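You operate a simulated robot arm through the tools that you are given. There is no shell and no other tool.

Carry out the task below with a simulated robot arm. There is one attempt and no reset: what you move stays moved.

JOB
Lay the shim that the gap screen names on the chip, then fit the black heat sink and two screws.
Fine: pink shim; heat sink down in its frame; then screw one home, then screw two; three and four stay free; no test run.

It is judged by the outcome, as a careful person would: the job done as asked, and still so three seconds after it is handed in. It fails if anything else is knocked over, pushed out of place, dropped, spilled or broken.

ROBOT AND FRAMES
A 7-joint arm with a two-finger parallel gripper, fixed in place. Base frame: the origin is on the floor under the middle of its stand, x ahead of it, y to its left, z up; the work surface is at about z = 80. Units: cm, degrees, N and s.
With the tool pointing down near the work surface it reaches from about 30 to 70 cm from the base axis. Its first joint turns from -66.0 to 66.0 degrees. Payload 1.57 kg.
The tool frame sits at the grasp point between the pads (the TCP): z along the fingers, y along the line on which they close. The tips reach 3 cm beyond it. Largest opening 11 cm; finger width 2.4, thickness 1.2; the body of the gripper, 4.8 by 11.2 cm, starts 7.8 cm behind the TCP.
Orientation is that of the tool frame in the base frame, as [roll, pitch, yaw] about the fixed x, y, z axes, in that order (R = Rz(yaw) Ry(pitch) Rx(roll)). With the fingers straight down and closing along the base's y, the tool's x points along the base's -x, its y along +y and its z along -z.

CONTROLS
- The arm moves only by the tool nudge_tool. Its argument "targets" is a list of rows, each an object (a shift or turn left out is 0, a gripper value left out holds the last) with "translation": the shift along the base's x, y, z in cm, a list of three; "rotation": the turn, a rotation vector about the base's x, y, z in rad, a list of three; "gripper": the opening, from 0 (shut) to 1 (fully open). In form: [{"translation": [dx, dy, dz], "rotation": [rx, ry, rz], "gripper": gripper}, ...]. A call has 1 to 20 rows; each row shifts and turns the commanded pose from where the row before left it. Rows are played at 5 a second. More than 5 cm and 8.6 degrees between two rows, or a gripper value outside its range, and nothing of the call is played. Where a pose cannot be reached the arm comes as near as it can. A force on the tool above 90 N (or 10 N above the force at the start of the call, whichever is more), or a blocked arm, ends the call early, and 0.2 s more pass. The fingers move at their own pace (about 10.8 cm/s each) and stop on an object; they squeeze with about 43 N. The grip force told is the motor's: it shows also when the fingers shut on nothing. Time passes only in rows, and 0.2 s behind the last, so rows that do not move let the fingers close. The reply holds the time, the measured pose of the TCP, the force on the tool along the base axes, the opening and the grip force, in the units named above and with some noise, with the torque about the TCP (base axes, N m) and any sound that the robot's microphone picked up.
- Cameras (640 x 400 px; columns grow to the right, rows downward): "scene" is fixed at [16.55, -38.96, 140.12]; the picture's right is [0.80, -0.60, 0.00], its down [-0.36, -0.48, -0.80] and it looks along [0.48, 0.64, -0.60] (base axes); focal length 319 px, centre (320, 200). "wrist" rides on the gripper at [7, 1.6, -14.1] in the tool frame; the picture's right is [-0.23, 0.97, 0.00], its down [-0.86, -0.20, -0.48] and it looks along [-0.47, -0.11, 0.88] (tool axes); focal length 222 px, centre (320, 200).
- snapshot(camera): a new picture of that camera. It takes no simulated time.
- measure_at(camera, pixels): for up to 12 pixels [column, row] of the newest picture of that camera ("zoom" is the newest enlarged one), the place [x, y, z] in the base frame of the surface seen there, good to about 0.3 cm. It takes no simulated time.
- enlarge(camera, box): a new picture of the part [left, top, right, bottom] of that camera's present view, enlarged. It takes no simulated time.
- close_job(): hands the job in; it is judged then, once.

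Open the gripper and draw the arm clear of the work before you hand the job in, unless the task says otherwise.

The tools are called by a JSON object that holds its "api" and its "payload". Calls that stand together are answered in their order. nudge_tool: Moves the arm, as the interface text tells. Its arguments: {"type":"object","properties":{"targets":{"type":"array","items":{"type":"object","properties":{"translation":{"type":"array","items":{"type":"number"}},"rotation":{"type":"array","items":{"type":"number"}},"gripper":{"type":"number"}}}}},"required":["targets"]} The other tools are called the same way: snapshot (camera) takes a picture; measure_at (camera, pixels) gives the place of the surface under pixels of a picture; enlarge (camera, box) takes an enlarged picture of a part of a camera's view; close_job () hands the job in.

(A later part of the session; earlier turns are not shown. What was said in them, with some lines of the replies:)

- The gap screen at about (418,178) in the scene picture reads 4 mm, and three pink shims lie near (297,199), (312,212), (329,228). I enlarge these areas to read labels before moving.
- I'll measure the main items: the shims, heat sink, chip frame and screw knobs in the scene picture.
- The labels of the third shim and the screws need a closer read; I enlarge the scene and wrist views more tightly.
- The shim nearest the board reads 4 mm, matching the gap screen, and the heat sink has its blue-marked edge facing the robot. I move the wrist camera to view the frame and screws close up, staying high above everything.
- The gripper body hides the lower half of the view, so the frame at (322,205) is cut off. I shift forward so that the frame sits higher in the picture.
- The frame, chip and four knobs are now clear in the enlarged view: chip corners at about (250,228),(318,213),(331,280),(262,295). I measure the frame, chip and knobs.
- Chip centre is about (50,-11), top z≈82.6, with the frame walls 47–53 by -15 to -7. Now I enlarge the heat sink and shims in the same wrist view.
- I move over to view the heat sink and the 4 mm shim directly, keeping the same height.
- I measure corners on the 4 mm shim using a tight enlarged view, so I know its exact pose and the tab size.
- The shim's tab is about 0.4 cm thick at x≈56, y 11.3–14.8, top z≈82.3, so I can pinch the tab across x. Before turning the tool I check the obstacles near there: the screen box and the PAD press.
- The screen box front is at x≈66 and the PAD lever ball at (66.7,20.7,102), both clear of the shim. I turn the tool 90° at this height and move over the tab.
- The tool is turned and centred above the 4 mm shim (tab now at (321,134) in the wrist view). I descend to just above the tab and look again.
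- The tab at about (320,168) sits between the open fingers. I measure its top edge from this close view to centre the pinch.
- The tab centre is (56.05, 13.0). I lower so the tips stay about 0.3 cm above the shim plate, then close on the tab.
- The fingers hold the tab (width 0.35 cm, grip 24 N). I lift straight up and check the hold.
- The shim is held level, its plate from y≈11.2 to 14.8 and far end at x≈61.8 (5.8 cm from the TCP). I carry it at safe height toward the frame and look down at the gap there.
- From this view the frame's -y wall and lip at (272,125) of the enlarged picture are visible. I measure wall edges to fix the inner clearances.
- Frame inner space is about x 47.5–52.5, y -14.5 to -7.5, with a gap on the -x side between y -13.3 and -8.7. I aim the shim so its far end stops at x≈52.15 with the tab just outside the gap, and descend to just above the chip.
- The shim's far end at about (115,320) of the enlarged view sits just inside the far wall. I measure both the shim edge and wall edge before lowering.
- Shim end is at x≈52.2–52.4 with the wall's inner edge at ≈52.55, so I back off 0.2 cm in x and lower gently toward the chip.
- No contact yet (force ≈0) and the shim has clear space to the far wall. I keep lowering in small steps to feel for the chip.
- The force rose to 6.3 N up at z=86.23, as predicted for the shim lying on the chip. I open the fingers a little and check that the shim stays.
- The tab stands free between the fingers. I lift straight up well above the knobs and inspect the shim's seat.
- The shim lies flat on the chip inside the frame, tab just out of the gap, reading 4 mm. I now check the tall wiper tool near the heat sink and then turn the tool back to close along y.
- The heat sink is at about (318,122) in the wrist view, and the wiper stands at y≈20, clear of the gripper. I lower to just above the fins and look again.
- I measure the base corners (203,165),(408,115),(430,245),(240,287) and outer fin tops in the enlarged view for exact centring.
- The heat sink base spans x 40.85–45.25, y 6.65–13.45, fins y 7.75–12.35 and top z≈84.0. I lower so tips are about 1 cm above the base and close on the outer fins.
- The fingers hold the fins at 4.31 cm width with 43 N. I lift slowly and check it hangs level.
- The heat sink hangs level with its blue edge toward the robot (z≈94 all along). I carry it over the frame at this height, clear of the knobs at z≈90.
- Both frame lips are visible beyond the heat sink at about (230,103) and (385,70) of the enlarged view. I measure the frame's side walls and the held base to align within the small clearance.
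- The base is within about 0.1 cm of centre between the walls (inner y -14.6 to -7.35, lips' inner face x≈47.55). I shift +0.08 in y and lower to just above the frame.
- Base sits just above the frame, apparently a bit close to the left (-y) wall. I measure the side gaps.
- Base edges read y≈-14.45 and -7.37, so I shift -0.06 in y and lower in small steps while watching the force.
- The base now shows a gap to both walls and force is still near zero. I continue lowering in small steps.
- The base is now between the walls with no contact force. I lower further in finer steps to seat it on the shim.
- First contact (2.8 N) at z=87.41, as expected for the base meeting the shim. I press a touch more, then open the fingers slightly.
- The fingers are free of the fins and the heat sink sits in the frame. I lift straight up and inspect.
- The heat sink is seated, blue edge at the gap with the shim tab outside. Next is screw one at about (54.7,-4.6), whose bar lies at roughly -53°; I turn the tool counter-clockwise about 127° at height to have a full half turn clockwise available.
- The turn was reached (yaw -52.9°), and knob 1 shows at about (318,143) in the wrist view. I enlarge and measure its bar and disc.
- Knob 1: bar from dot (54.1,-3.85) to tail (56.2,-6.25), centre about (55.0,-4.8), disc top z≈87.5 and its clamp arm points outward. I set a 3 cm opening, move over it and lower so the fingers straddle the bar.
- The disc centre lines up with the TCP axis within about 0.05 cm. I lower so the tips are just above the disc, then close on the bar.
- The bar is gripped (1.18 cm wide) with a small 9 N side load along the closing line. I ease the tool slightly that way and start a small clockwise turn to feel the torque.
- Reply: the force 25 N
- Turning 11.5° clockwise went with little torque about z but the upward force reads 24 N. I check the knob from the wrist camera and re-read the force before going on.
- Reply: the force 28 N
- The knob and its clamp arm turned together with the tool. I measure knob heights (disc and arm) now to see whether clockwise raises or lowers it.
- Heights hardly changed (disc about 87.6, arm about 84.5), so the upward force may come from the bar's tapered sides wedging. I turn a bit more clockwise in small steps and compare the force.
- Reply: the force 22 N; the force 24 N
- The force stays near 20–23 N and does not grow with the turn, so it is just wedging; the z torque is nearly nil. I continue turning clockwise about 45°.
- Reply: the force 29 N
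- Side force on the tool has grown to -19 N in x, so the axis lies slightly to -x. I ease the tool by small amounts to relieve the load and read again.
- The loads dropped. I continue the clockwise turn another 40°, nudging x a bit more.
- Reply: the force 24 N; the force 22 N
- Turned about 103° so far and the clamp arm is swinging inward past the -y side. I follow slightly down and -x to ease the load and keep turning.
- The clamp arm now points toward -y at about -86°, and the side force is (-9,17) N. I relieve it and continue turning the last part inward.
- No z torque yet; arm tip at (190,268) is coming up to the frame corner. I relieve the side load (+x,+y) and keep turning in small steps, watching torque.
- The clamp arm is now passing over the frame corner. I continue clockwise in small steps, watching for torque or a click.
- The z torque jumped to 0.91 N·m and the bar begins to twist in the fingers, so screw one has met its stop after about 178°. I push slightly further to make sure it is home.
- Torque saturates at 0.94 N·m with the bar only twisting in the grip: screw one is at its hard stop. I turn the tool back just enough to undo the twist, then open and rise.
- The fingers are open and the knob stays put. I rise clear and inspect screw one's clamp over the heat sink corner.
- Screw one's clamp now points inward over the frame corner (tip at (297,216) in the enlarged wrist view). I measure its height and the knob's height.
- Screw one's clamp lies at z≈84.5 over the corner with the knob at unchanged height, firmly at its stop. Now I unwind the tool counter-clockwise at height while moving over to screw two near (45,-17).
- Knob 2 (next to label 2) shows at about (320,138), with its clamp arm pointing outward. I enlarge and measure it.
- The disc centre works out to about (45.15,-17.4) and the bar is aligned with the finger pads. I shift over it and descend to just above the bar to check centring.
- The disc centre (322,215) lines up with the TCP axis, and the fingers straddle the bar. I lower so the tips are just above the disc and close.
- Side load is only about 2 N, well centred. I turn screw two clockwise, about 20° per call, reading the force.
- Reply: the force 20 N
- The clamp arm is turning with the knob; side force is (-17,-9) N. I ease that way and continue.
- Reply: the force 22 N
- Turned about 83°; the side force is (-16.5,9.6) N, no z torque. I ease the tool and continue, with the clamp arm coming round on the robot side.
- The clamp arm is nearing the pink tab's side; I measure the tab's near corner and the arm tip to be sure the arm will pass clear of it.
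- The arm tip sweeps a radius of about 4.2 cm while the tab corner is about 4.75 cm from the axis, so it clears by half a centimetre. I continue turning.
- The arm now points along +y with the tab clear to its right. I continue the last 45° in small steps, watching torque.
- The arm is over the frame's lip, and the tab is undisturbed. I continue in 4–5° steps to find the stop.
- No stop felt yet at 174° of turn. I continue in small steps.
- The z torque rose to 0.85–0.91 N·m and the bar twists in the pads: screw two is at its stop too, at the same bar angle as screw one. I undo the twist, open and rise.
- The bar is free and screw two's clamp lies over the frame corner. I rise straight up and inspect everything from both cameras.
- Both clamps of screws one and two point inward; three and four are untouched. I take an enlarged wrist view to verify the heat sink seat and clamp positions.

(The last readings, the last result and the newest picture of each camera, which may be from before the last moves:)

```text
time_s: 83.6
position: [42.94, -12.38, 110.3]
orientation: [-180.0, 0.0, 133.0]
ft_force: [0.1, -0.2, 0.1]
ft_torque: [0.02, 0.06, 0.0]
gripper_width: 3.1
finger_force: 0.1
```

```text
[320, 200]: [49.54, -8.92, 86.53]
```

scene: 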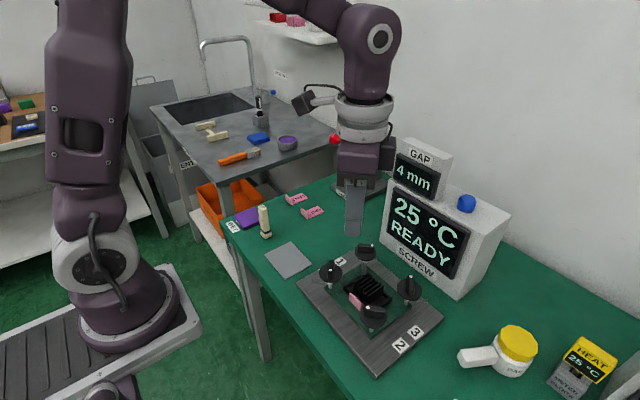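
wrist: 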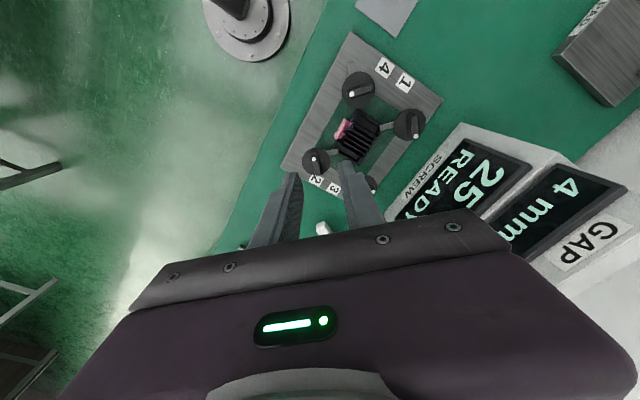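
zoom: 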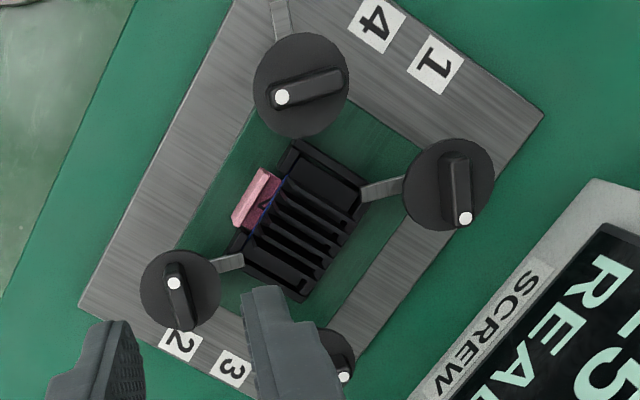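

I measure several fin-top and base points to confirm the heat sink lies level.

{"api": "measure_at", "payload": {"camera": "zoom", "pixels": [[290, 180], [355, 212], [282, 205], [340, 235], [265, 225], [320, 265], [255, 238], [300, 285], [310, 170], [345, 185], [370, 190], [232, 262]]}}

{"api": "enlarge", "payload": {"camera": "scene", "box": [335, 260, 405, 320]}}

```text
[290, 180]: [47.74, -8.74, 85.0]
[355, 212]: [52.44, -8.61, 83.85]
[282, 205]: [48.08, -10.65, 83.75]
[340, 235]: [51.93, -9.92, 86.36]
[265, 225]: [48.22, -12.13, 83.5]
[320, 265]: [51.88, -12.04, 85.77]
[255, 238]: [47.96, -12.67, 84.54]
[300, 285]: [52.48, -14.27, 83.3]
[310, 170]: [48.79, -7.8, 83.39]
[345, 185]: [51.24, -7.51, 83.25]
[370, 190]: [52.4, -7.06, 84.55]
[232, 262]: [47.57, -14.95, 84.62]
```

```text
6.67 times, centred on (370, 290) of scene
```

zoom: 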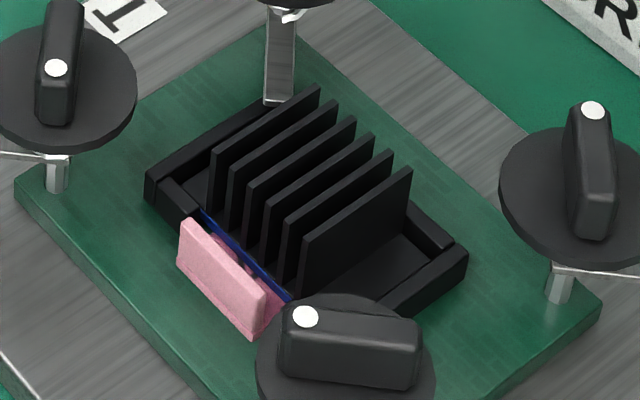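

The base top reads z≈83.3 on both sides, so the heat sink is level and clamped at corners one and two, with the shim tab in the gap. I now open the gripper and withdraw up and back, clear of the work.

{"api": "nudge_tool", "payload": {"targets": [{"translation": [-1.5, 2, 3]}, {"translation": [-1.5, 3, 3], "gripper": 0.6}, {"translation": [-1.5, 3, 3], "gripper": 1.0}, {"translation": [-1.5, 3, 1]}, {"translation": [0, 0, 0]}, {"translation": [0, 0, 0]}]}}

{"api": "snapshot", "payload": {"camera": "scene"}}

{"api": "enlarge", "payload": {"camera": "scene", "box": [220, 170, 480, 370]}}

```text
time_s: 85.0
position: [36.91, -1.37, 120.23]
orientation: [-179.9, 0.0, 133.0]
ft_force: [-0.4, -0.1, 0.6]
ft_torque: [0.0, 0.03, 0.01]
gripper_width: 11.01
finger_force: 0.0
```

```text
taken
```

scene: 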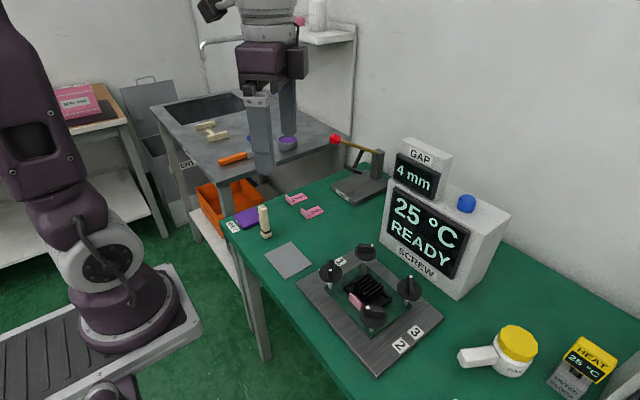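

```text
2.00 times, centred on (350, 270) of scene
```

zoom: 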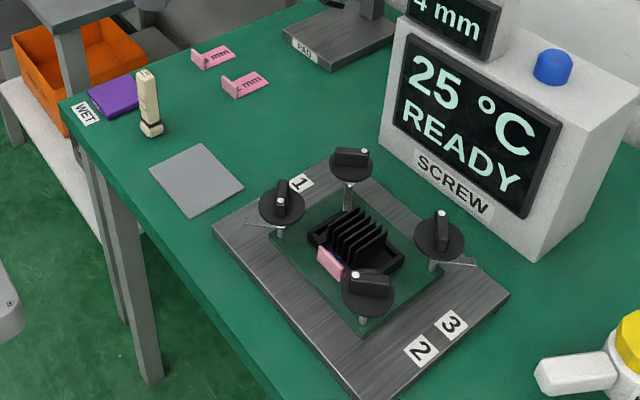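

The last picture shows the 4 mm shim under the seated heat sink. Screws one and two are turned home, three and four are still outward, the blue button is untouched, and nothing else has moved. The arm is clear with the gripper open, so I hand in the job.

{"api": "close_job", "payload": {}}

```text
The job is handed in.
```

I laid the 4 mm pink shim, the one named on the gap screen, on the chip. Then I set the black heat sink down in its frame and turned screws one and two home, in that order. The job is handed in.

- **Shim:** it lies flat on the chip, with its tab standing just outside the gap in the frame.
- **Heat sink:** it sits level, with its blue-marked edge at the gap side.
- **Screws one and two:** each turned clockwise about half a turn to a firm stop (about 0.9 N m). Their clamp arms now point inward over the frame corners. The knobs did not move down as they turned, so I judged "home" by the stop and the arm position. The screen read READY before and after.
- **Screws three and four:** not touched; their arms still point outward.
- **Test run:** none; I did not press the blue button.

In the last pictures nothing else had moved. The gripper is open and the arm is clear of the bench.
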